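You operate a simulated robot arm through the tools that you are given. There is no shell and no other tool. Be economical: measure what you need, move in short steps, check, and stop when the job is done.

Carry out the task below with a simulated robot arm. There is one attempt and no reset: what you move stays moved.

JOB
Zero the thickness gauge on the metal block: it must read 30.0 mm.
Fine: carriage out again, block back where it stood.

It is judged by the outcome, as a careful person would: the job done as asked, and still so three seconds after it is handed in. It fails if anything else is knocked over, pushed out of place, dropped, spilled or broken.

ROBOT AND FRAMES
A 7-joint arm with a two-finger parallel gripper, fixed in place. Base frame: the origin is at the foot of the arm, x ahead of it, y to its left, z up; the work surface is at about z = 780. Units: mm, degrees, N and s.
With the tool pointing down near the work surface it reaches from about 220 to 680 mm from the base axis. Its first joint turns from -66.0 to 66.0 degrees. Payload 2.4 kg.
The tool frame sits at the grasp point between the pads (the TCP): z along the fingers, y along the line on which they close. The tips reach 30 mm beyond it. Largest opening 94 mm; finger width 28, thickness 10; the body of the gripper, 50 by 96 mm, starts 55 mm behind the TCP.
Orientation is that of the tool frame in the base frame, as [roll, pitch, yaw] about the fixed x, y, z axes, in that order (R = Rz(yaw) Ry(pitch) Rx(roll)). With the fingers straight down and closing along the base's y, the tool's x points along the base's -x, its y along +y and its z along -z.

CONTROLS
- The arm moves only by the tool nudge_tool. Its argument "motion" is a list of rows, each an object (a shift or turn left out is 0, a gripper value left out holds the last) with "jaw": the gripper command, from -1 (shut) to 1 (fully open), values between in proportion; "offset": the shift along the tool's x, y, z in mm, a list of three; "rot": the turn, a rotation vector about the tool's x, y, z in degrees, a list of three. In form: [{"jaw": jaw, "offset": [x, y, z], "rot": [wx, wy, wz]}, ...]. A call has 1 to 12 rows; each row shifts and turns the commanded pose from where the row before left it, along the tool's axes as they then stand. A row lasts 0.2 s, in which the tool goes at most 50 mm and 8.6 degrees; a call with a longer step from one row to the next is refused whole, and so is a gripper value outside its range. A pose out of reach is approached as far as the arm can. The call stops where the force on the tool passes 40 N (or 10 N more than at its start, if that is more) or the arm is blocked; 0.2 s more then pass. Each finger travels about 153 mm/s and halts on what it meets, pressing with about 41 N; the grip force reading is that of the motor and also rises with nothing between the fingers. The clock runs only during rows and for 0.2 s after the last one: add rows that do not move to give the fingers time. It gives the time, the measured TCP pose, the force on the tool (base axes), the opening and the grip force at its end, in the units of the frame above (readings bear some noise), with the torque about the TCP (base axes, N m) and any sound that the robot's microphone picked up, and new pictures: "views" is both (left out), scene, wrist or none.
- Cameras (640 x 400 px; columns grow to the right, rows downward): "scene" is fixed at [23.1, 476.6, 1446.9]; the picture's right is [-0.78, -0.63, 0.00], its down [-0.34, 0.43, -0.84] and it looks along [0.53, -0.65, -0.55] (base axes); focal length 324 px, centre (320, 200). "wrist" rides on the gripper at [76, 14, -103] in the tool frame; the picture's right is [-0.18, 0.98, 0.00], its down [-0.75, -0.14, -0.64] and it looks along [-0.63, -0.12, 0.77] (tool axes); focal length 243 px, centre (320, 200). There is no depth. A picture from a camera that has moved, and an enlarged one, comes with that camera's place and axes in the base frame and with its lens. The place of the scene camera against the robot may be out by one fixed shift of up to 18 mm in any direction.
- zoom(camera, box): a new picture of the part [left, top, right, bottom] of that camera's present view, enlarged. It takes no simulated time.
- sign_off(): hands the job in; it is judged then, once.

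Work in short steps. Places have to be worked out from the pictures, the camera data and where the tool is seen: move nearer, look again, correct. Check each grasp and each placing, and mend what went wrong. You have 120 turns and 200 pictures in all, those below and enlarged ones among them. Open the gripper and draw the arm clear of the work before you hand the job in, unless the task says otherwise; then end with one line.

The tools are called as a command line: name --argument value ..., lists and objects as JSON in quotes. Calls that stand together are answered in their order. nudge_tool: Moves the arm, as the interface text tells. Its arguments: {"type":"object","properties":{"motion":{"type":"array"},"views":{"type":"string","enum":["both","scene","wrist","none"]}},"required":["motion"]} The other tools are called the same way: zoom (camera, box) takes an enlarged picture of a part of a camera's view; sign_off () hands the job in.

At the start:

```text
clock: 0.0
ee_pos: [330.9, 86.5, 1143.7]
tool_rot: [-179.9, 0.0, -180.0]
contact_force: [-0.3, 1.3, -0.7]
ft_torque: [-0.03, 0.0, 0.02]
grip_width: 93.7
grasp_force: 0.1
```

scene: 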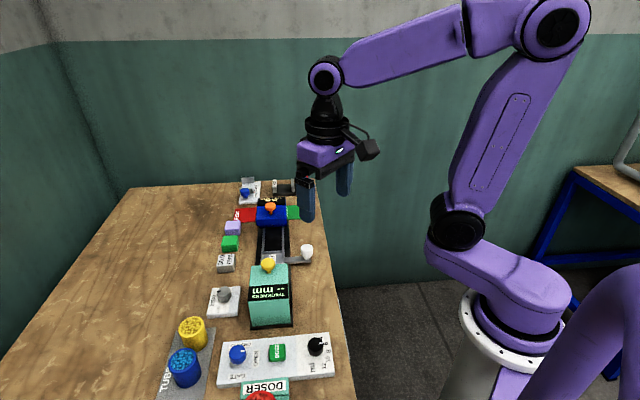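
wrist: 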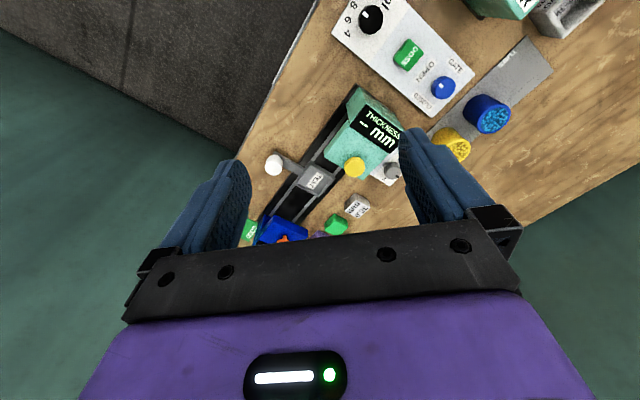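

I start by looking closely at the gauge and its surroundings.

zoom --camera "scene" --box '[200, 170, 340, 258]'

zoom --camera "scene" --box '[190, 240, 340, 334]'

zoom --camera "wrist" --box '[230, 80, 410, 250]'

```text
4.55 times, centred on (270, 214) of scene
camera zoom: at [23.1, 476.6, 1446.9], right [-0.78, -0.63, 0.0], down [-0.34, 0.43, -0.84], along [0.53, -0.65, -0.55], focal length 1472 px, centre (547, 136)
```

zoom: 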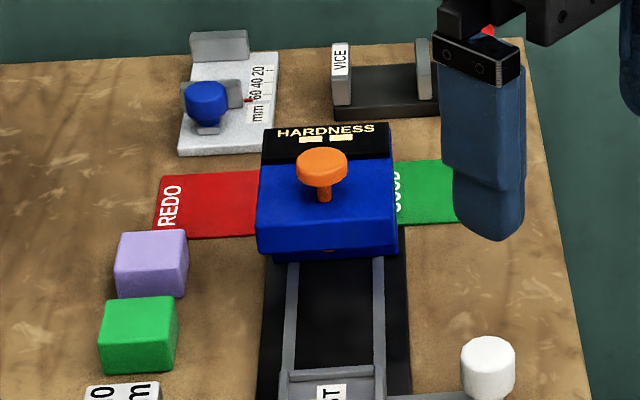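

```text
4.26 times, centred on (265, 287) of scene
camera zoom: at [23.1, 476.6, 1446.9], right [-0.78, -0.63, 0.0], down [-0.34, 0.43, -0.84], along [0.53, -0.65, -0.55], focal length 1378 px, centre (554, -170)
```

zoom: 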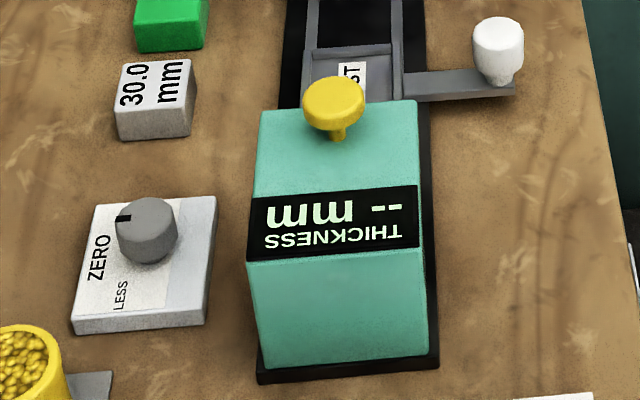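

```text
2.35 times, centred on (320, 165) of wrist
camera zoom: at [254.9, 101.1, 1245.6], right [0.18, 0.98, 0.0], down [0.75, -0.14, 0.64], along [0.63, -0.12, -0.77], focal length 571 px, centre (320, 282)
```

zoom: 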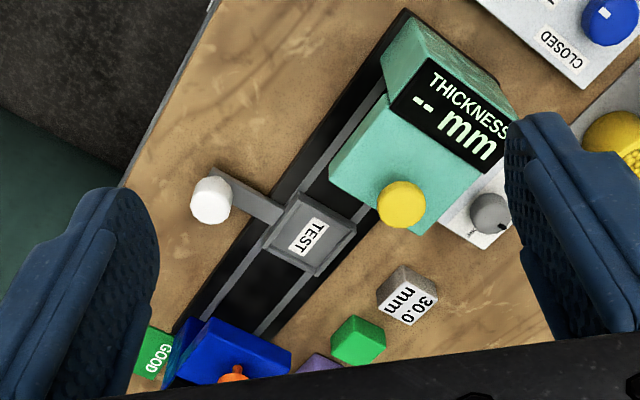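

The gauge runs diagonally to the base; the 30.0 mm block sits near (642,124), the tray near (570,28). I move closer for better measurements.

nudge_tool --motion '[{"jaw": 1, "offset": [-27, 0, 27]}, {"offset": [-27, 0, 27]}, {"offset": [-27, 0, 27]}, {"offset": [-27, 0, 27]}, {}]' --views "both"

```text
clock: 1.2
ee_pos: [440.2, 84.6, 1036.6]
tool_rot: [179.9, 0.0, -179.9]
contact_force: [0.3, -0.4, 0.0]
ft_torque: [-0.01, 0.02, -0.01]
grip_width: 94.2
grasp_force: 0.0
camera wrist: at [363.4, 101.2, 1137.5], right [0.18, 0.98, 0.0], down [0.75, -0.14, 0.64], along [0.63, -0.12, -0.77], focal length 243 px, centre (320, 200)
```

scene: 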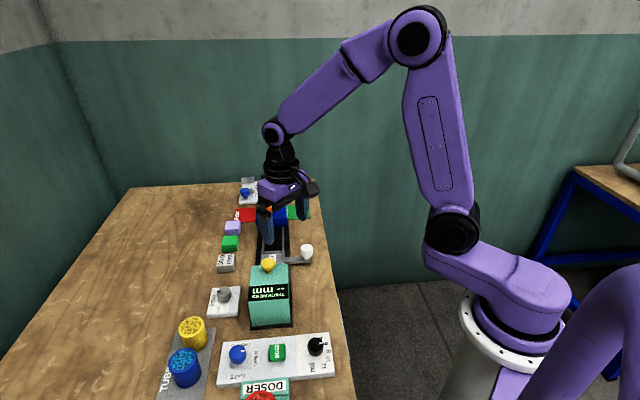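
wrist: 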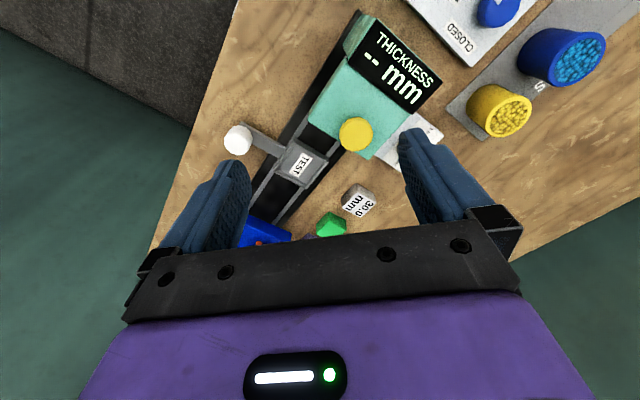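

Zooming on the block, tray, and gauge from here.

zoom --camera "wrist" --box '[220, 90, 460, 240]'

zoom --camera "wrist" --box '[270, 0, 450, 113]'

```text
2.67 times, centred on (340, 165) of wrist
camera zoom: at [363.4, 101.2, 1137.5], right [0.18, 0.98, 0.0], down [0.75, -0.14, 0.64], along [0.63, -0.12, -0.77], focal length 647 px, centre (267, 293)
```

zoom: 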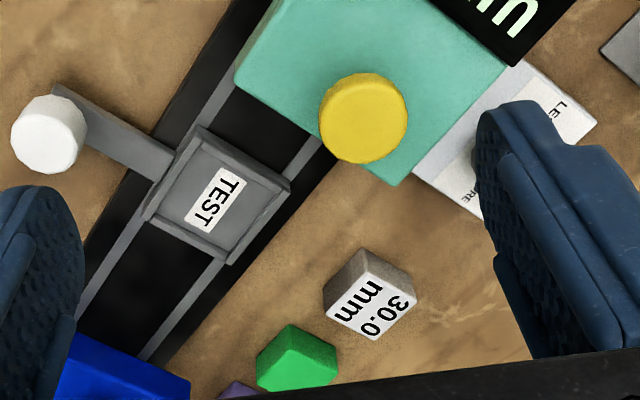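

```text
3.54 times, centred on (360, 56) of wrist
camera zoom: at [363.4, 101.2, 1137.5], right [0.18, 0.98, 0.0], down [0.75, -0.14, 0.64], along [0.63, -0.12, -0.77], focal length 859 px, centre (178, 708)
```

zoom: 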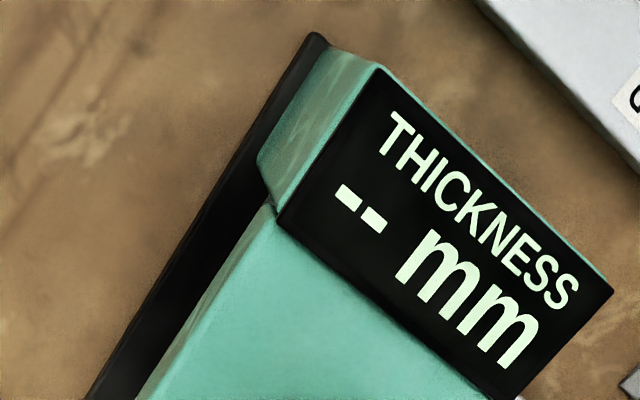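

Zooming tighter for the block, tray and ZERO corners.

zoom --camera "wrist" --box '[330, 175, 390, 225]'

zoom --camera "wrist" --box '[215, 110, 335, 195]'

```text
8.00 times, centred on (360, 200) of wrist
camera zoom: at [363.4, 101.2, 1137.5], right [0.18, 0.98, 0.0], down [0.75, -0.14, 0.64], along [0.63, -0.12, -0.77], focal length 1941 px, centre (0, 200)
```

zoom: 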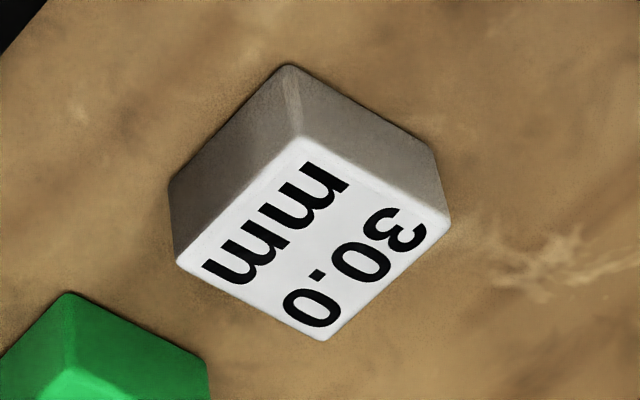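

```text
4.71 times, centred on (275, 152) of wrist
camera zoom: at [363.4, 101.2, 1137.5], right [0.18, 0.98, 0.0], down [0.75, -0.14, 0.64], along [0.63, -0.12, -0.77], focal length 1142 px, centre (532, 424)
```

zoom: 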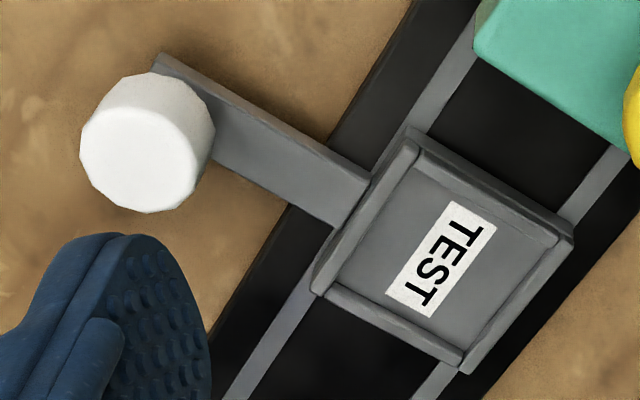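

The block is about 43 mm square, turned 45°, centred near (658,117); the tray is near (564,31). I go above the block and turn the gripper 45° so it closes across the row of blocks.

nudge_tool --motion '[{"jaw": 1, "offset": [-40, 6.4, 22]}, {"offset": [-40, 6.4, 22]}, {"offset": [-40, 6.4, 22]}, {"offset": [-40, 6.4, 22]}, {"offset": [-40, 6.4, 22]}, {"rot": [0, 0, 7.5]}, {"rot": [0, 0, 7.5]}, {"rot": [0, 0, 7.5]}, {"rot": [0, 0, 7.5]}, {"rot": [0, 0, 7.5]}, {"rot": [0, 0, 7.5]}, {}]' --views "both"

```text
clock: 3.8
ee_pos: [640.7, 117.7, 925.1]
tool_rot: [180.0, 0.0, 134.8]
contact_force: [-0.1, 1.5, 0.5]
ft_torque: [-0.04, 0.02, -0.01]
grip_width: 94.0
grasp_force: 0.0
camera wrist: at [595.4, 182.6, 1027.5], right [0.83, 0.56, 0.0], down [0.43, -0.63, 0.64], along [0.36, -0.53, -0.77], focal length 243 px, centre (320, 200)
```

scene: 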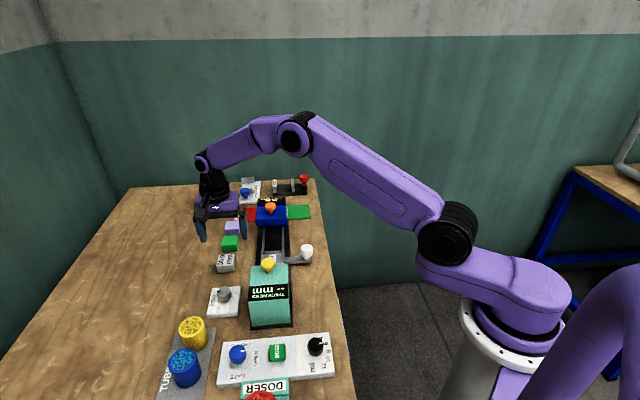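
wrist: 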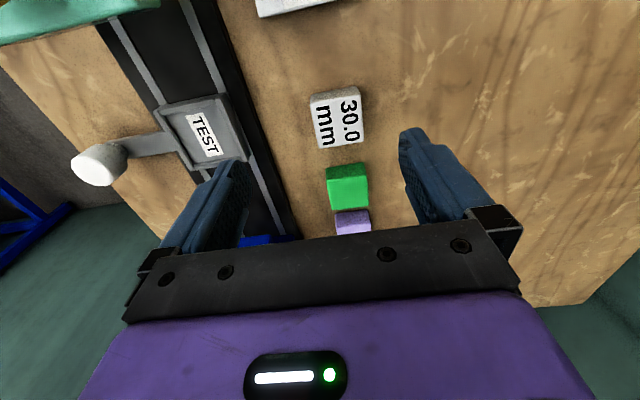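

Measuring the block, tray and ZERO knob again from this closer view.

zoom --camera "wrist" --box '[290, 75, 390, 160]'

zoom --camera "wrist" --box '[60, 80, 280, 220]'

```text
4.71 times, centred on (340, 118) of wrist
camera zoom: at [595.4, 182.6, 1027.5], right [0.83, 0.56, 0.0], down [0.43, -0.63, 0.64], along [0.36, -0.53, -0.77], focal length 1142 px, centre (226, 588)
```

zoom: 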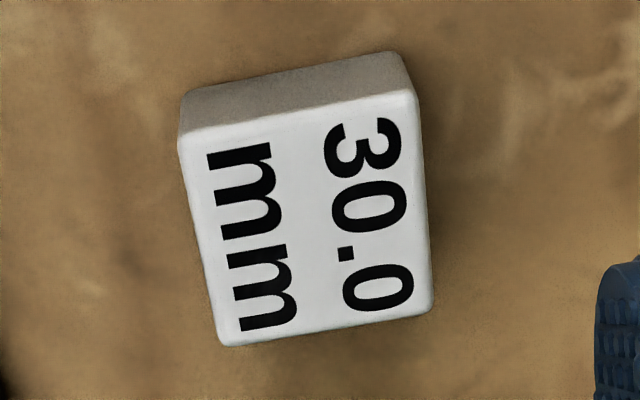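

```text
2.86 times, centred on (170, 150) of wrist
camera zoom: at [595.4, 182.6, 1027.5], right [0.83, 0.56, 0.0], down [0.43, -0.63, 0.64], along [0.36, -0.53, -0.77], focal length 693 px, centre (749, 343)
```

zoom: 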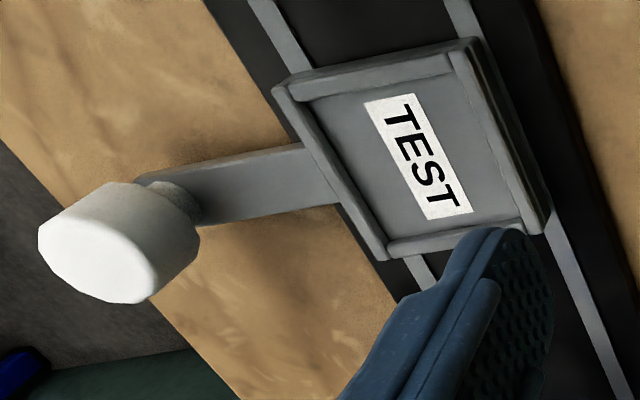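

The block is 44 mm square and aligned with the gripper; its centre is about tool (-15.7, +14.0) away. I centre over it and descend partway.

nudge_tool --motion '[{"offset": [-15.7, 14, 0]}, {"offset": [0, 0, 30]}, {"offset": [0, 0, 30]}, {}]' --views "wrist"

```text
clock: 4.8
ee_pos: [661.0, 117.2, 863.5]
tool_rot: [180.0, 0.0, 135.0]
contact_force: [0.0, -0.4, 0.5]
ft_torque: [0.02, -0.03, 0.05]
grip_width: 93.7
grasp_force: 0.1
camera wrist: at [616.0, 181.3, 966.5], right [0.83, 0.56, 0.0], down [0.43, -0.63, 0.64], along [0.36, -0.53, -0.77], focal length 243 px, centre (320, 200)
```

wrist: 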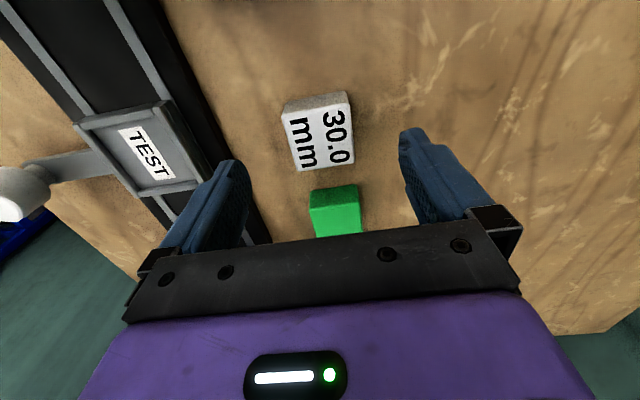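

The projected TCP line meets the block's top at pixel (320,141), matching its centre. I descend to z≈822 and close.

nudge_tool --motion '[{"offset": [0, 0, 21]}, {"offset": [0, 0, 20]}, {}, {"jaw": -1}, {}, {}]' --views "both"

```text
clock: 6.2
ee_pos: [661.1, 117.2, 822.6]
tool_rot: [-180.0, 0.0, 135.0]
contact_force: [0.7, -0.2, -0.2]
ft_torque: [0.0, -0.07, 0.0]
grip_width: 45.7
grasp_force: 40.6
camera wrist: at [615.8, 181.5, 925.8], right [0.83, 0.56, 0.0], down [0.43, -0.63, 0.64], along [0.36, -0.53, -0.77], focal length 243 px, centre (320, 200)
```

scene: 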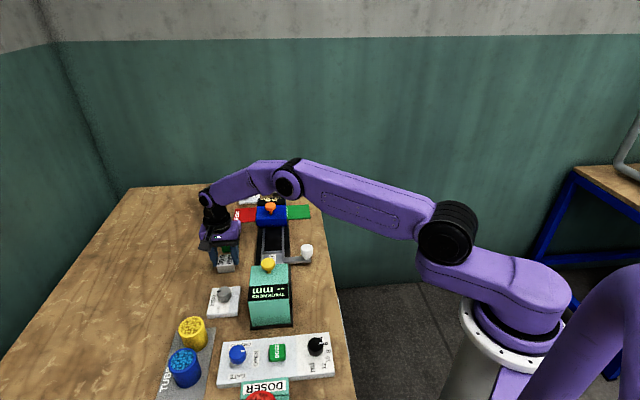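
wrist: 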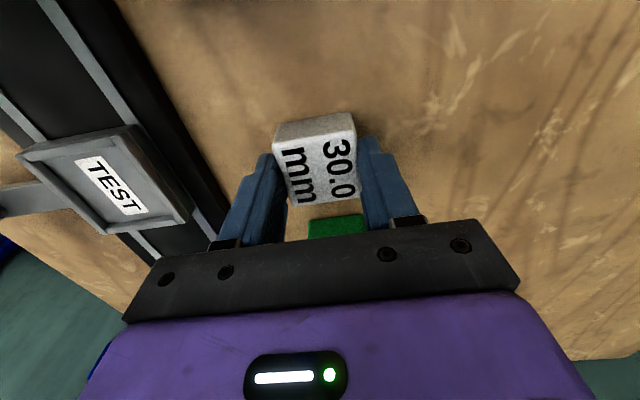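

Block held (45.7 mm). Its home is TCP (661.1,117.2,822.6), yaw 135. I lift it and carry it to above the tray.

nudge_tool --motion '[{"offset": [0, 0, -35]}, {"offset": [0, 0, -35]}, {"offset": [3, -43.5, 0]}, {"offset": [3, -43.5, 0]}, {"offset": [3, -43.5, 0]}, {}]' --views "both"

```text
clock: 7.6
ee_pos: [563.0, 30.4, 895.2]
tool_rot: [179.9, 0.0, 135.0]
contact_force: [0.2, 1.0, -1.1]
ft_torque: [0.0, -0.01, 0.04]
grip_width: 45.1
grasp_force: 41.5
camera wrist: at [518.1, 94.6, 996.2], right [0.83, 0.56, 0.0], down [0.43, -0.63, 0.64], along [0.36, -0.53, -0.77], focal length 243 px, centre (320, 200)
```

scene: 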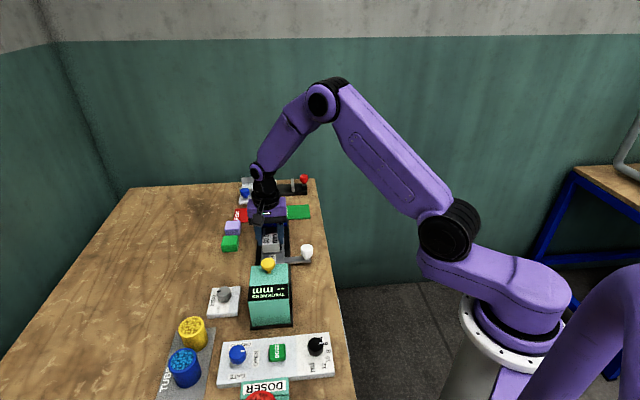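
wrist: 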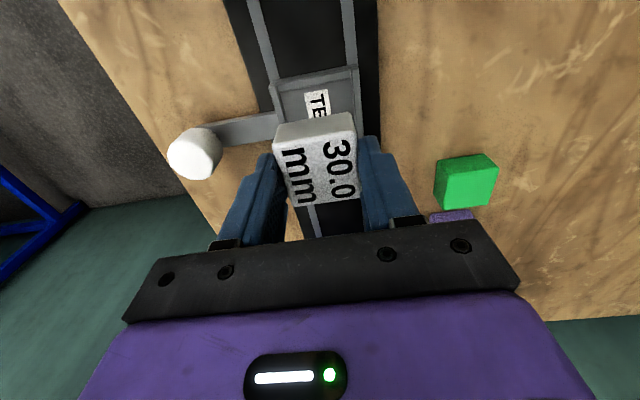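

Zooming on the tray to measure it relative to the held block.

zoom --camera "wrist" --box '[240, 50, 400, 210]'

zoom --camera "scene" --box '[220, 190, 330, 280]'

```text
2.50 times, centred on (320, 130) of wrist
camera zoom: at [518.1, 94.6, 996.2], right [0.83, 0.56, 0.0], down [0.43, -0.63, 0.64], along [0.36, -0.53, -0.77], focal length 606 px, centre (320, 375)
```

zoom: 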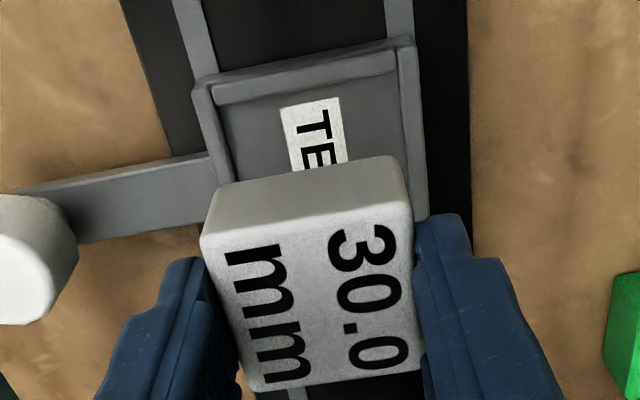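

```text
4.44 times, centred on (275, 235) of scene
camera zoom: at [23.1, 476.6, 1446.9], right [-0.78, -0.63, 0.0], down [-0.34, 0.43, -0.84], along [0.53, -0.65, -0.55], focal length 1439 px, centre (520, 44)
```

zoom: 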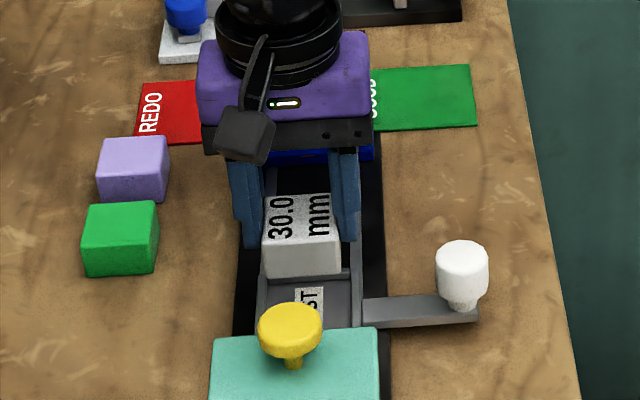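

The tray interior is ~54 mm and centred in tool y; shift +1.3 in x. I descend with small steps until contact.

nudge_tool --motion '[{"offset": [1.3, 0, 25]}, {"offset": [0, 0, 20]}, {}]' --views "both"

zoom --camera "scene" --box '[220, 190, 330, 280]'

zoom --camera "wrist" --box '[240, 50, 400, 210]'

```text
clock: 8.4
ee_pos: [562.2, 31.2, 849.1]
tool_rot: [-179.9, 0.0, 135.0]
contact_force: [0.6, 0.2, -2.3]
ft_torque: [0.04, 0.0, -0.04]
grip_width: 45.5
grasp_force: 40.4
camera wrist: at [516.8, 95.8, 951.3], right [0.83, 0.56, 0.0], down [0.43, -0.63, 0.64], along [0.36, -0.53, -0.77], focal length 243 px, centre (320, 200)
```

scene: 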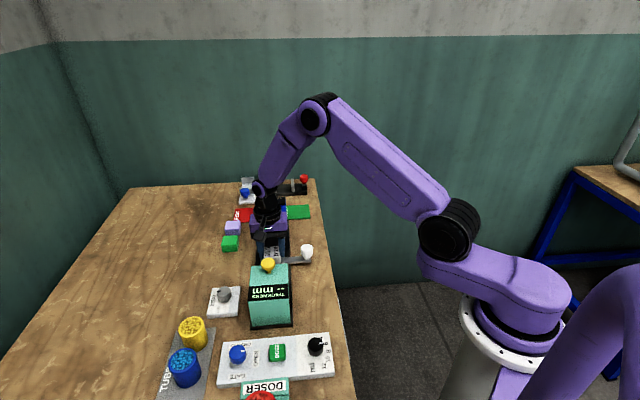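
wrist: 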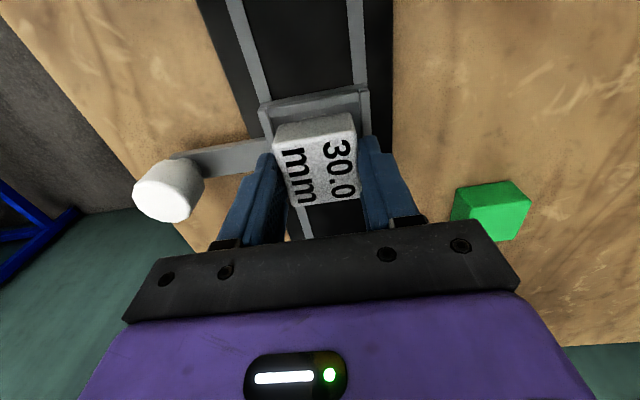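

```text
4.44 times, centred on (275, 235) of scene
camera zoom: at [23.1, 476.6, 1446.9], right [-0.78, -0.63, 0.0], down [-0.34, 0.43, -0.84], along [0.53, -0.65, -0.55], focal length 1439 px, centre (520, 44)
```

zoom: 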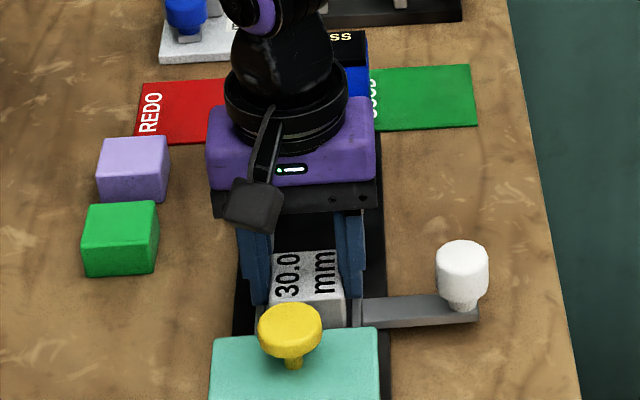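

```text
2.50 times, centred on (320, 130) of wrist
camera zoom: at [516.8, 95.8, 951.3], right [0.83, 0.56, 0.0], down [0.43, -0.63, 0.64], along [0.36, -0.53, -0.77], focal length 606 px, centre (320, 375)
```

zoom: 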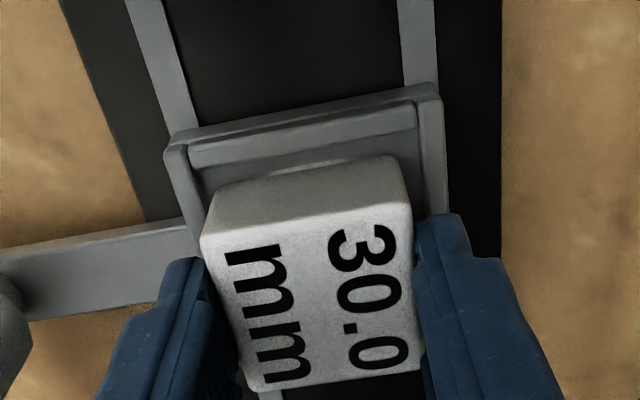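

The tray wall edges need a finer look before I lower.

zoom --camera "wrist" --box '[255, 75, 385, 155]'

```text
4.92 times, centred on (320, 115) of wrist
camera zoom: at [516.8, 95.8, 951.3], right [0.83, 0.56, 0.0], down [0.43, -0.63, 0.64], along [0.36, -0.53, -0.77], focal length 1194 px, centre (320, 618)
```

zoom: 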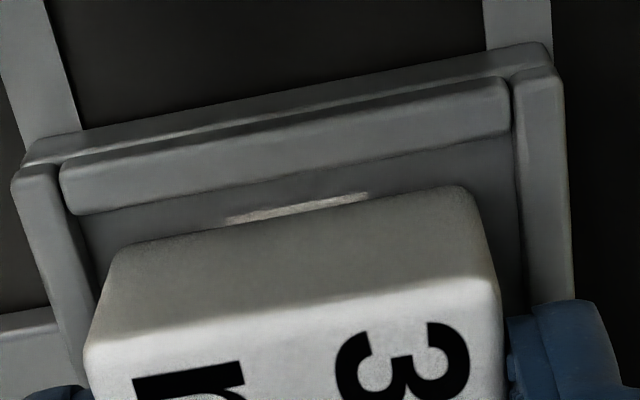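

The tray floor triangulates to roughly 795–805 and the block sits inside all four walls with a few mm clearance. I lower in 2 mm steps watching the force.

nudge_tool --motion '[{"offset": [0, 0.7, 1.5]}, {"offset": [0, 0, 1.5]}, {"offset": [0, 0, 1.5]}, {}]' --views "none"

```text
clock: 9.4
ee_pos: [562.1, 29.9, 846.0]
tool_rot: [179.9, 0.2, 134.9]
contact_force: [-6.1, -5.9, 32.2]
ft_torque: [-0.22, 0.24, 0.0]
grip_width: 45.6
grasp_force: 41.4
```

Contact at TCP z≈846 (block bottom ≈803). I look to see whether it is on the floor or on a wall.

zoom --camera "wrist" --box '[230, 75, 400, 195]'

zoom --camera "scene" --box '[245, 225, 325, 275]'

```text
3.33 times, centred on (315, 135) of wrist
camera zoom: at [517.9, 95.8, 948.4], right [0.83, 0.56, 0.0], down [0.43, -0.63, 0.64], along [0.36, -0.53, -0.77], focal length 809 px, centre (337, 417)
```

zoom: 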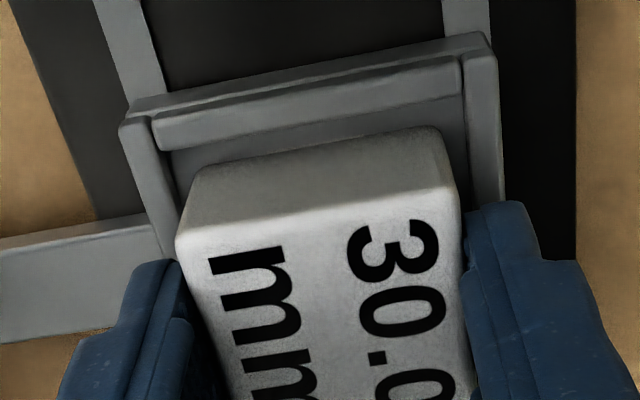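

```text
8.00 times, centred on (285, 250) of scene
camera zoom: at [22.3, 476.4, 1447.0], right [-0.78, -0.63, 0.0], down [-0.34, 0.43, -0.84], along [0.53, -0.65, -0.55], focal length 2590 px, centre (600, -200)
```

zoom: 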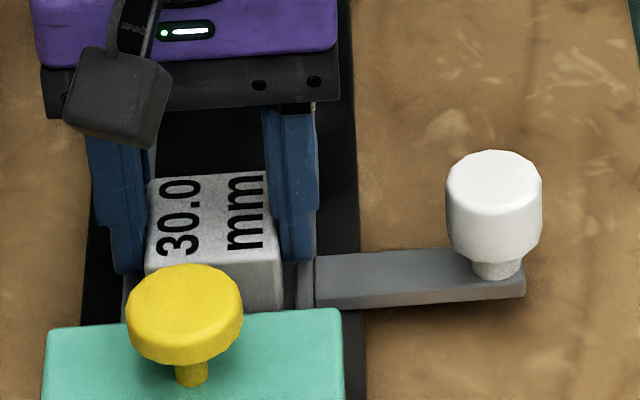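

The block looks seated between the walls. I relax 1 mm and open the gripper partly, then rise and check.

nudge_tool --motion '[{"offset": [0, 0, -1.2]}, {"jaw": 0.5}, {"jaw": 0.5}, {"offset": [0, 0, -15]}, {"offset": [0, 0, -25]}, {"offset": [0, 0, -25]}, {}]' --views "both"

zoom --camera "wrist" --box '[230, 45, 400, 195]'

zoom --camera "scene" --box '[230, 220, 330, 335]'

```text
clock: 11.0
ee_pos: [562.0, 31.5, 910.6]
tool_rot: [-180.0, 0.0, 134.9]
contact_force: [-0.2, 0.3, -0.5]
ft_torque: [0.01, 0.0, 0.02]
grip_width: 70.6
grasp_force: 0.0
camera wrist: at [517.4, 96.6, 1014.1], right [0.83, 0.56, 0.0], down [0.43, -0.63, 0.64], along [0.36, -0.53, -0.77], focal length 243 px, centre (320, 200)
```

scene: 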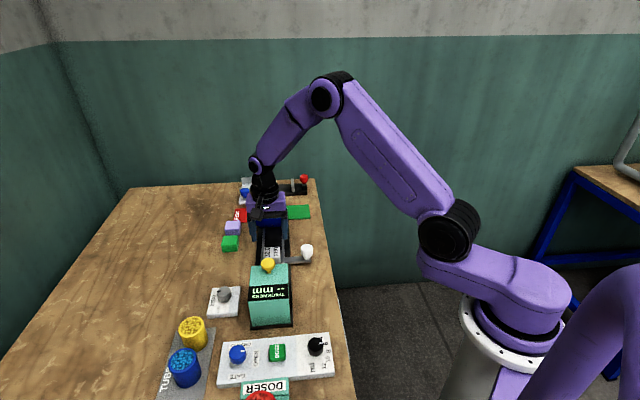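
wrist: 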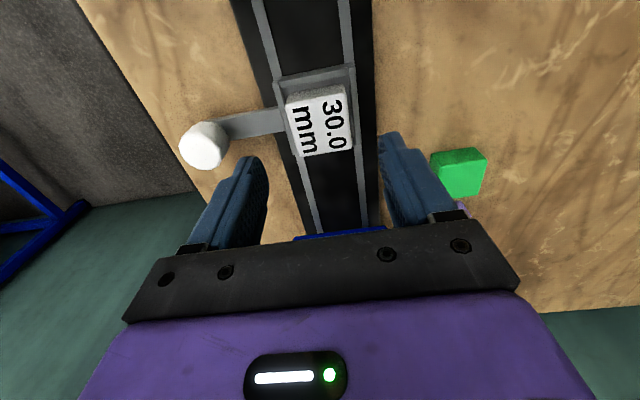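

```text
2.67 times, centred on (315, 120) of wrist
camera zoom: at [517.4, 96.6, 1014.1], right [0.83, 0.56, 0.0], down [0.43, -0.63, 0.64], along [0.36, -0.53, -0.77], focal length 647 px, centre (333, 413)
```

zoom: 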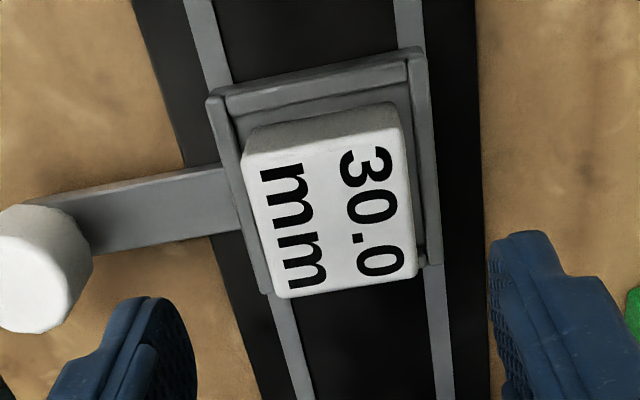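

```text
3.48 times, centred on (280, 278) of scene
camera zoom: at [23.1, 476.6, 1446.9], right [-0.78, -0.63, 0.0], down [-0.34, 0.43, -0.84], along [0.53, -0.65, -0.55], focal length 1126 px, centre (459, -70)
```

zoom: 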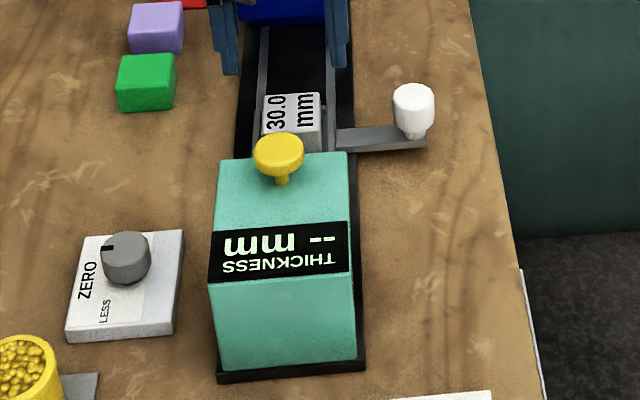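

The block sits in the tray, level and between the walls. Now I measure the white knob.

zoom --camera "wrist" --box '[165, 95, 285, 185]'

zoom --camera "scene" --box '[255, 225, 335, 275]'

```text
4.44 times, centred on (225, 140) of wrist
camera zoom: at [517.4, 96.6, 1014.1], right [0.83, 0.56, 0.0], down [0.43, -0.63, 0.64], along [0.36, -0.53, -0.77], focal length 1078 px, centre (742, 467)
```

zoom: 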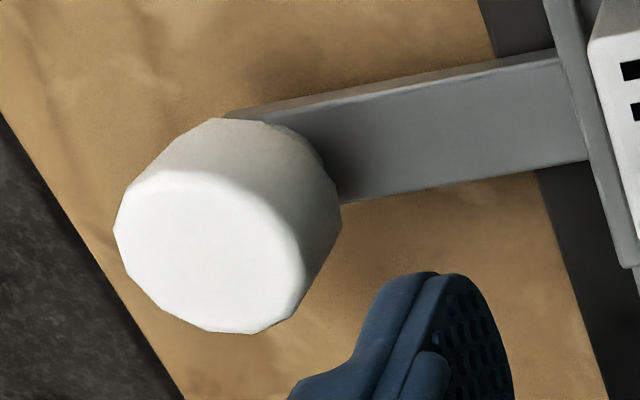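

```text
8.00 times, centred on (295, 250) of scene
camera zoom: at [23.1, 476.6, 1446.9], right [-0.78, -0.63, 0.0], down [-0.34, 0.43, -0.84], along [0.53, -0.65, -0.55], focal length 2590 px, centre (520, -200)
```

zoom: 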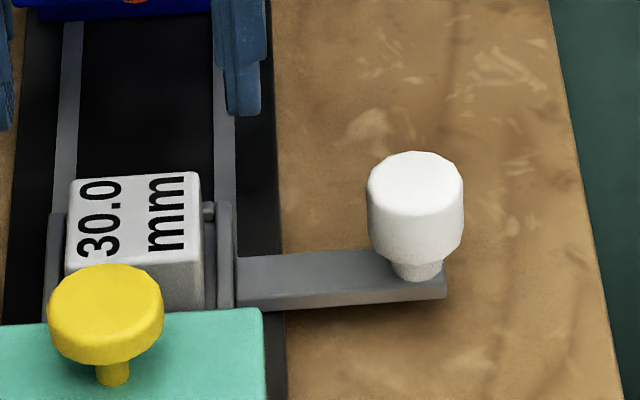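

The white knob top is at about (493,-39,837), ~35 mm wide. I move above it with the jaw wide, then check alignment.

nudge_tool --motion '[{"jaw": 0.8, "offset": [-0.5, -33, 0]}, {"offset": [-0.5, -33, 0]}, {"offset": [0, -32.7, 0]}, {"offset": [0, 0, 25]}, {}]' --views "wrist"

zoom --camera "scene" --box '[230, 190, 350, 280]'

```text
clock: 12.2
ee_pos: [491.8, -39.1, 885.0]
tool_rot: [-180.0, 0.0, 135.0]
contact_force: [-0.3, -0.1, -0.7]
ft_torque: [0.02, 0.04, 0.0]
grip_width: 84.4
grasp_force: 0.1
camera wrist: at [448.0, 26.3, 987.8], right [0.83, 0.56, 0.0], down [0.43, -0.63, 0.64], along [0.36, -0.53, -0.77], focal length 243 px, centre (320, 200)
```

wrist: 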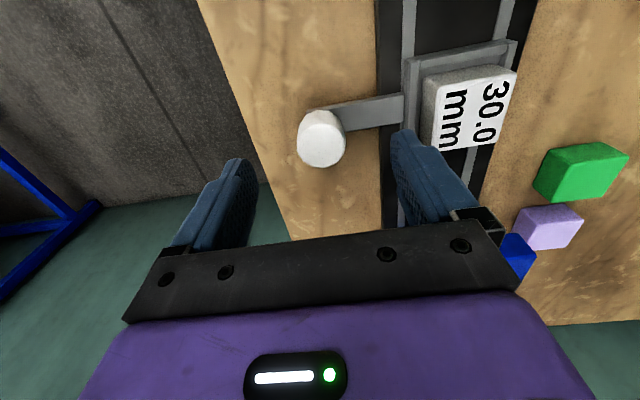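

```text
4.44 times, centred on (290, 235) of scene
camera zoom: at [23.1, 476.6, 1446.9], right [-0.78, -0.63, 0.0], down [-0.34, 0.43, -0.84], along [0.53, -0.65, -0.55], focal length 1439 px, centre (453, 44)
```

zoom: 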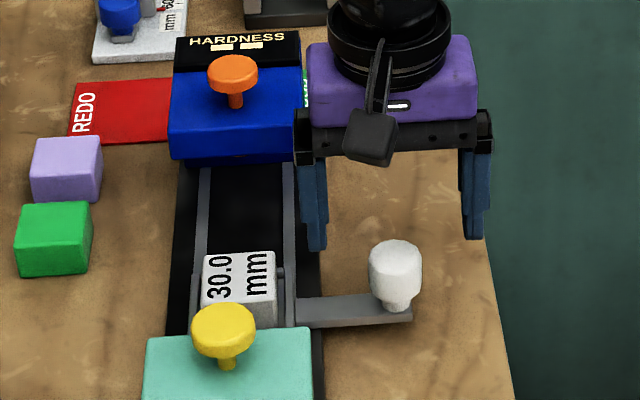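

The knob is centred between the fingers. I descend to z≈848 and close on it.

nudge_tool --motion '[{"offset": [0, 0, 20]}, {"offset": [0, 0, 17]}, {}, {"jaw": -1}, {}, {}]' --views "wrist"

zoom --camera "scene" --box '[230, 190, 350, 280]'

```text
clock: 13.6
ee_pos: [494.6, -38.2, 847.8]
tool_rot: [-179.9, 0.1, 135.0]
contact_force: [6.5, 5.5, -9.8]
ft_torque: [-0.6, -0.13, 0.04]
grip_width: 33.6
grasp_force: 44.5
camera wrist: at [448.7, 26.6, 950.5], right [0.82, 0.57, 0.0], down [0.43, -0.63, 0.64], along [0.36, -0.53, -0.77], focal length 243 px, centre (320, 200)
```

wrist: 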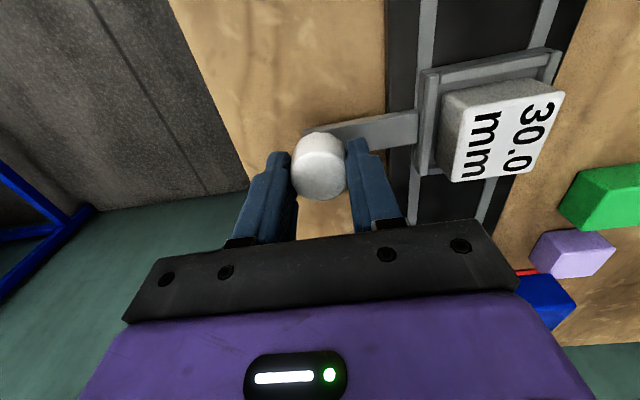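

```text
4.44 times, centred on (290, 235) of scene
camera zoom: at [23.4, 476.8, 1446.9], right [-0.78, -0.63, 0.0], down [-0.34, 0.43, -0.84], along [0.52, -0.65, -0.55], focal length 1439 px, centre (453, 44)
```

zoom: 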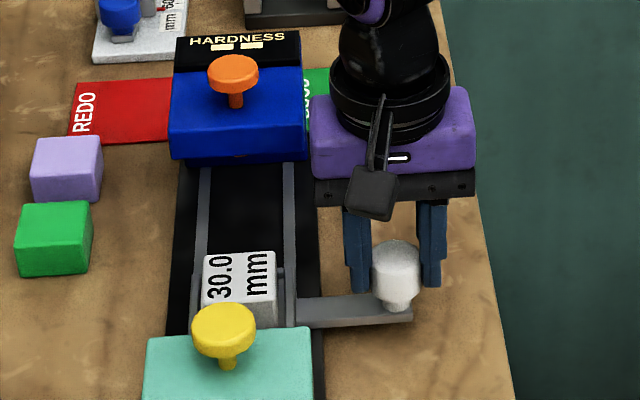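

Knob gripped; starting carriage place is TCP ≈(494.6,-38.2). I ease 2 mm sideways and push along the rail toward the gauge (+tool x).

nudge_tool --motion '[{"offset": [4, 2, 0]}, {"offset": [8, 0, 0]}, {"offset": [8, 0, 0]}, {"offset": [8, 0, 0]}, {"offset": [8, 0, 0]}, {"offset": [8, 0, 0]}, {}]' --views "scene"

```text
clock: 15.2
ee_pos: [462.3, -7.2, 846.9]
tool_rot: [-179.9, -0.2, 134.9]
contact_force: [-9.3, -9.1, -19.9]
ft_torque: [0.01, -0.69, -0.36]
grip_width: 33.7
grasp_force: 45.3
```

scene: 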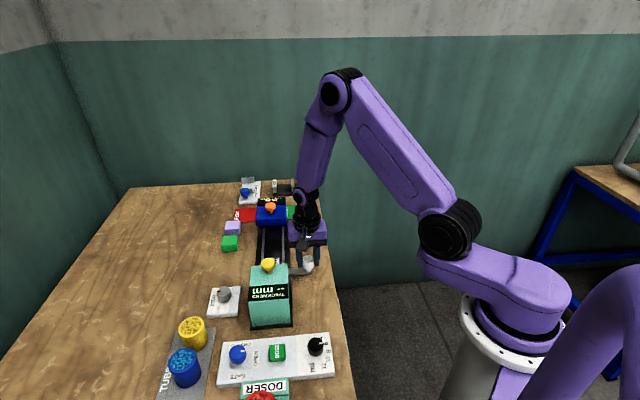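

The carriage follows. I relax the side load and continue.

nudge_tool --motion '[{"offset": [6, -1.2, 0.6]}, {"offset": [8, 0, 0]}, {"offset": [8, 0, 0]}, {"offset": [8, 0, 0]}, {"offset": [8, 0, 0]}, {}]' --views "scene"

zoom --camera "scene" --box '[230, 210, 350, 330]'

```text
clock: 16.6
ee_pos: [434.9, 21.3, 848.4]
tool_rot: [-180.0, 0.0, 135.0]
contact_force: [-6.0, -7.7, -20.0]
ft_torque: [-0.16, -0.77, 0.34]
grip_width: 33.4
grasp_force: 45.0
```

scene: 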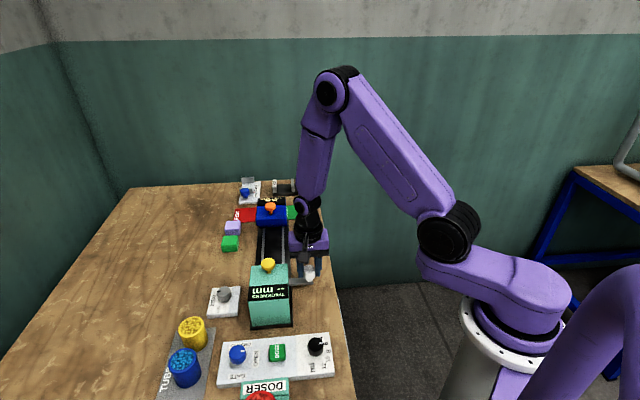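

```text
3.33 times, centred on (290, 270) of scene
camera zoom: at [23.2, 476.5, 1447.0], right [-0.78, -0.63, 0.0], down [-0.34, 0.43, -0.84], along [0.53, -0.65, -0.55], focal length 1079 px, centre (420, -33)
```

zoom: 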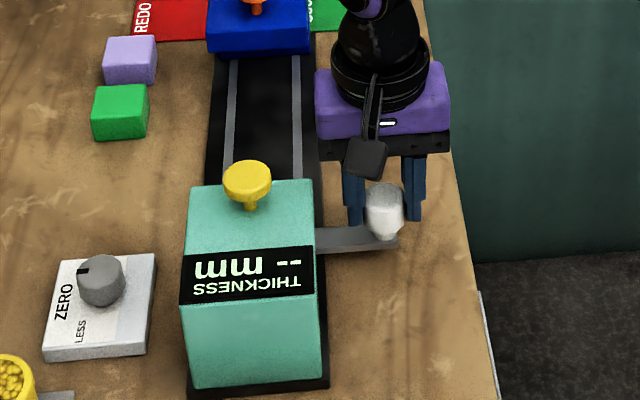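

Carriage has gone 84 mm under the gauge; I continue gently toward the end stop.

nudge_tool --motion '[{"offset": [6, -0.5, 0.6]}, {"offset": [6, 0, 0]}, {"offset": [6, 0, 0]}, {"offset": [6, 0, 0]}, {"offset": [6, 0, 0]}, {}]' --views "scene"

zoom --camera "scene" --box '[230, 210, 350, 330]'

```text
clock: 18.0
ee_pos: [414.7, 40.3, 848.9]
tool_rot: [179.9, 0.1, 135.0]
contact_force: [-4.4, -5.4, 33.6]
ft_torque: [-0.67, 0.52, -0.18]
grip_width: 33.4
grasp_force: 45.7
```

scene: 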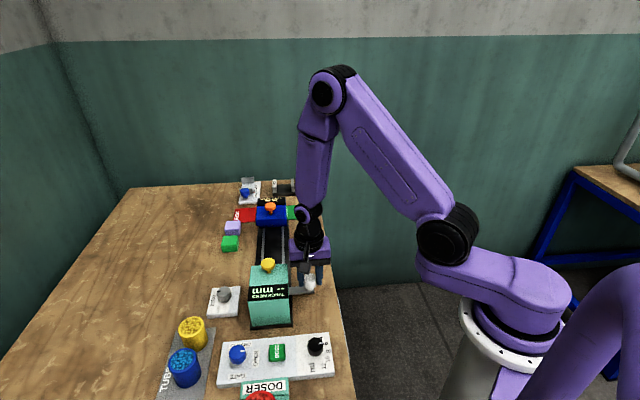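

```text
3.33 times, centred on (290, 270) of scene
camera zoom: at [22.5, 476.4, 1447.0], right [-0.78, -0.63, 0.0], down [-0.34, 0.43, -0.84], along [0.53, -0.65, -0.55], focal length 1079 px, centre (420, -33)
```

zoom: 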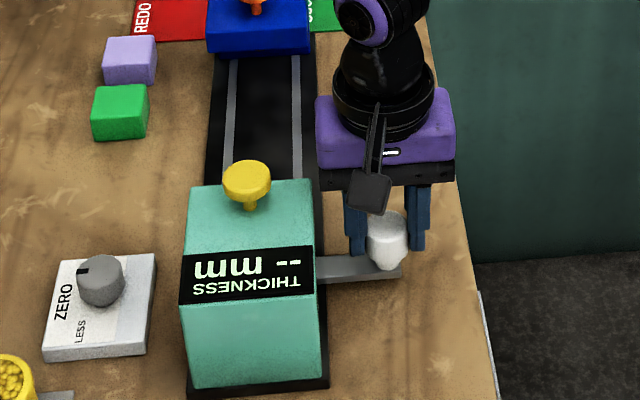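

Travel 112 mm, still no stop; the vertical load comes from my downward creep, so I raise 1 mm and continue.

nudge_tool --motion '[{"offset": [0, 0, -1]}, {"offset": [5, 0, 0]}, {"offset": [5, 0, 0]}, {"offset": [5, 0, 0]}, {"offset": [5, 0, 0]}, {}]' --views "none"

zoom --camera "scene" --box '[230, 210, 350, 330]'

```text
clock: 19.4
ee_pos: [402.2, 54.1, 848.9]
tool_rot: [179.6, 0.2, 134.7]
contact_force: [20.0, -30.7, 7.8]
ft_torque: [-1.27, -0.04, 0.0]
grip_width: 33.9
grasp_force: 45.5
```

```text
3.33 times, centred on (290, 270) of scene
camera zoom: at [23.4, 475.9, 1447.2], right [-0.78, -0.63, 0.0], down [-0.34, 0.43, -0.84], along [0.52, -0.65, -0.55], focal length 1079 px, centre (420, -33)
```

zoom: 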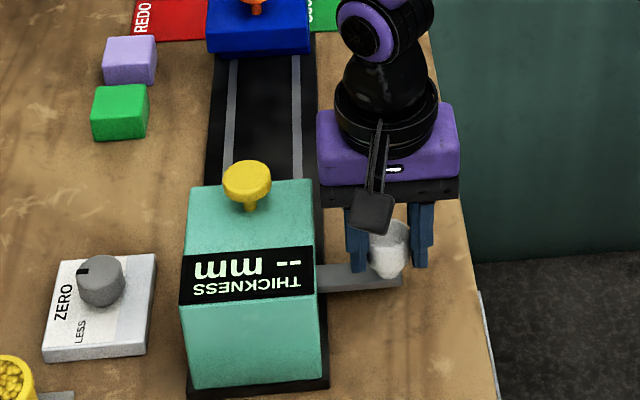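

Stop reached (36 N against motion) with the tray about 118+ mm in, under the yellow plunger. I relieve the pressure, release the knob, and rise.

nudge_tool --motion '[{"offset": [-5, 0, 0]}, {}, {"jaw": 0.6}, {"jaw": 0.6}, {"offset": [0, 0, -30]}, {"offset": [0, 0, -40]}, {"offset": [0, 0, -40]}, {}]' --views "both"

zoom --camera "scene" --box '[200, 230, 350, 330]'

```text
clock: 21.2
ee_pos: [403.2, 51.9, 960.1]
tool_rot: [179.9, -0.1, 135.1]
contact_force: [0.3, 0.2, -0.2]
ft_torque: [-0.02, 0.01, 0.03]
grip_width: 75.5
grasp_force: 0.0
camera wrist: at [359.1, 116.6, 1062.1], right [0.83, 0.56, 0.0], down [0.43, -0.63, 0.64], along [0.36, -0.53, -0.77], focal length 243 px, centre (320, 200)
```

scene: 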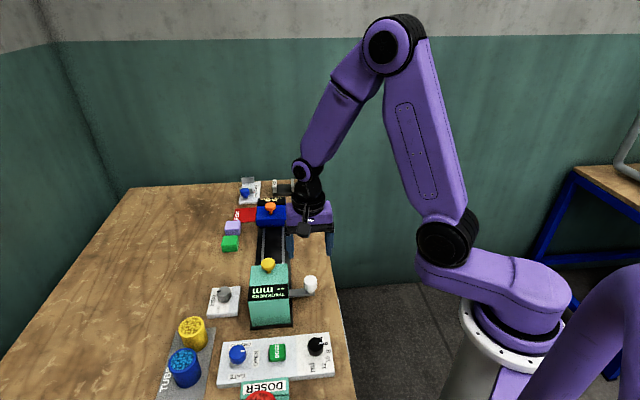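
wrist: 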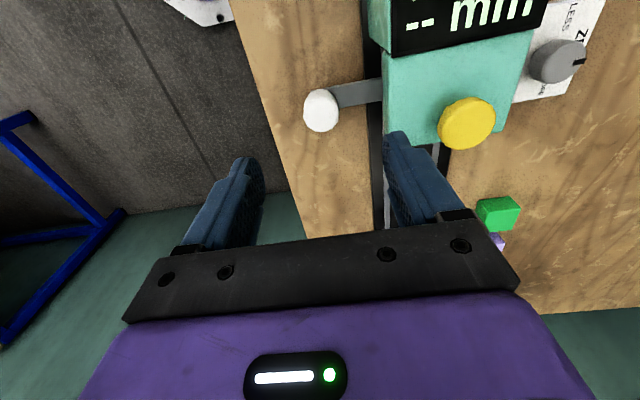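

```text
4.00 times, centred on (275, 280) of scene
camera zoom: at [23.0, 476.6, 1446.9], right [-0.78, -0.63, 0.0], down [-0.34, 0.43, -0.84], along [0.53, -0.65, -0.55], focal length 1295 px, centre (500, -120)
```

zoom: 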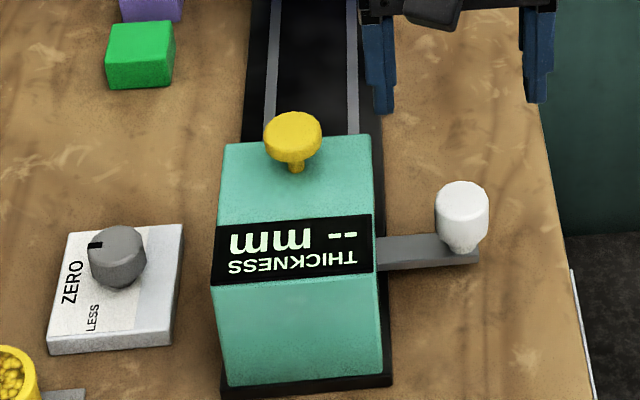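

The carriage stop position (u≈-250) coincides with the yellow plunger at about (474,118, top≈909). I close the fingers and move above the plunger.

nudge_tool --motion '[{"jaw": -1, "offset": [0, 0, -30]}, {"offset": [-1, 32.5, 0]}, {"offset": [-1, 32.5, 0]}, {"offset": [-0.6, 32.5, 0]}, {}]' --views "both"

zoom --camera "scene" --box '[200, 190, 350, 330]'

```text
clock: 22.4
ee_pos: [473.3, 118.1, 987.4]
tool_rot: [180.0, 0.0, 135.0]
contact_force: [-0.5, 0.2, 0.1]
ft_torque: [-0.02, 0.0, -0.03]
grip_width: 0.0
grasp_force: 33.5
camera wrist: at [429.4, 184.1, 1090.1], right [0.83, 0.56, 0.0], down [0.43, -0.63, 0.64], along [0.36, -0.53, -0.77], focal length 243 px, centre (320, 200)
```

scene: 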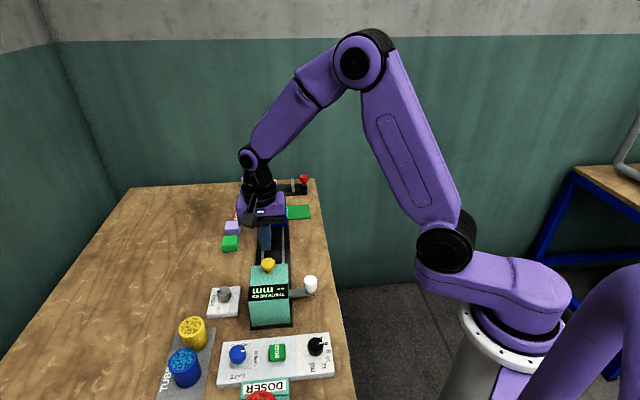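
wrist: 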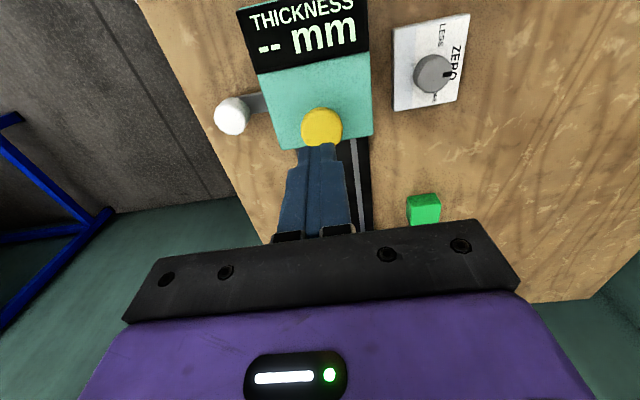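

```text
2.86 times, centred on (275, 260) of scene
camera zoom: at [23.1, 476.6, 1446.9], right [-0.78, -0.63, 0.0], down [-0.34, 0.43, -0.84], along [0.53, -0.65, -0.55], focal length 925 px, centre (449, 29)
```

zoom: 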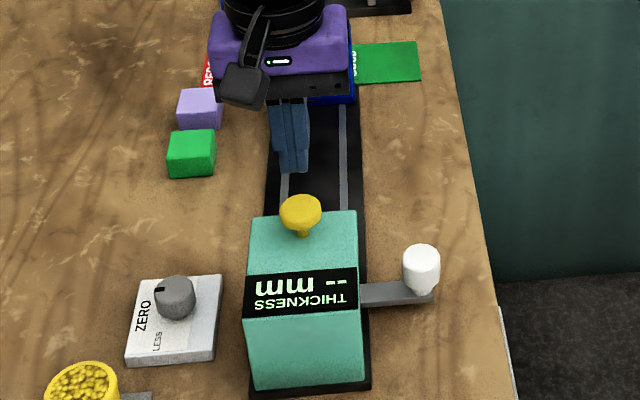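

Check plunger position in the wrist view.

zoom --camera "wrist" --box '[260, 70, 390, 170]'

```text
4.00 times, centred on (325, 120) of wrist
camera zoom: at [429.4, 184.1, 1090.1], right [0.83, 0.56, 0.0], down [0.43, -0.63, 0.64], along [0.36, -0.53, -0.77], focal length 970 px, centre (300, 520)
```

zoom: 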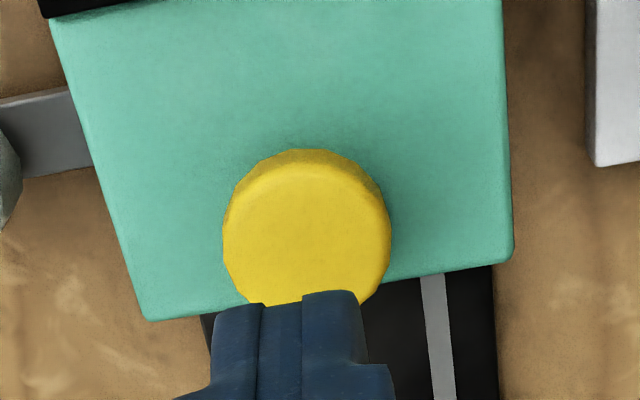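

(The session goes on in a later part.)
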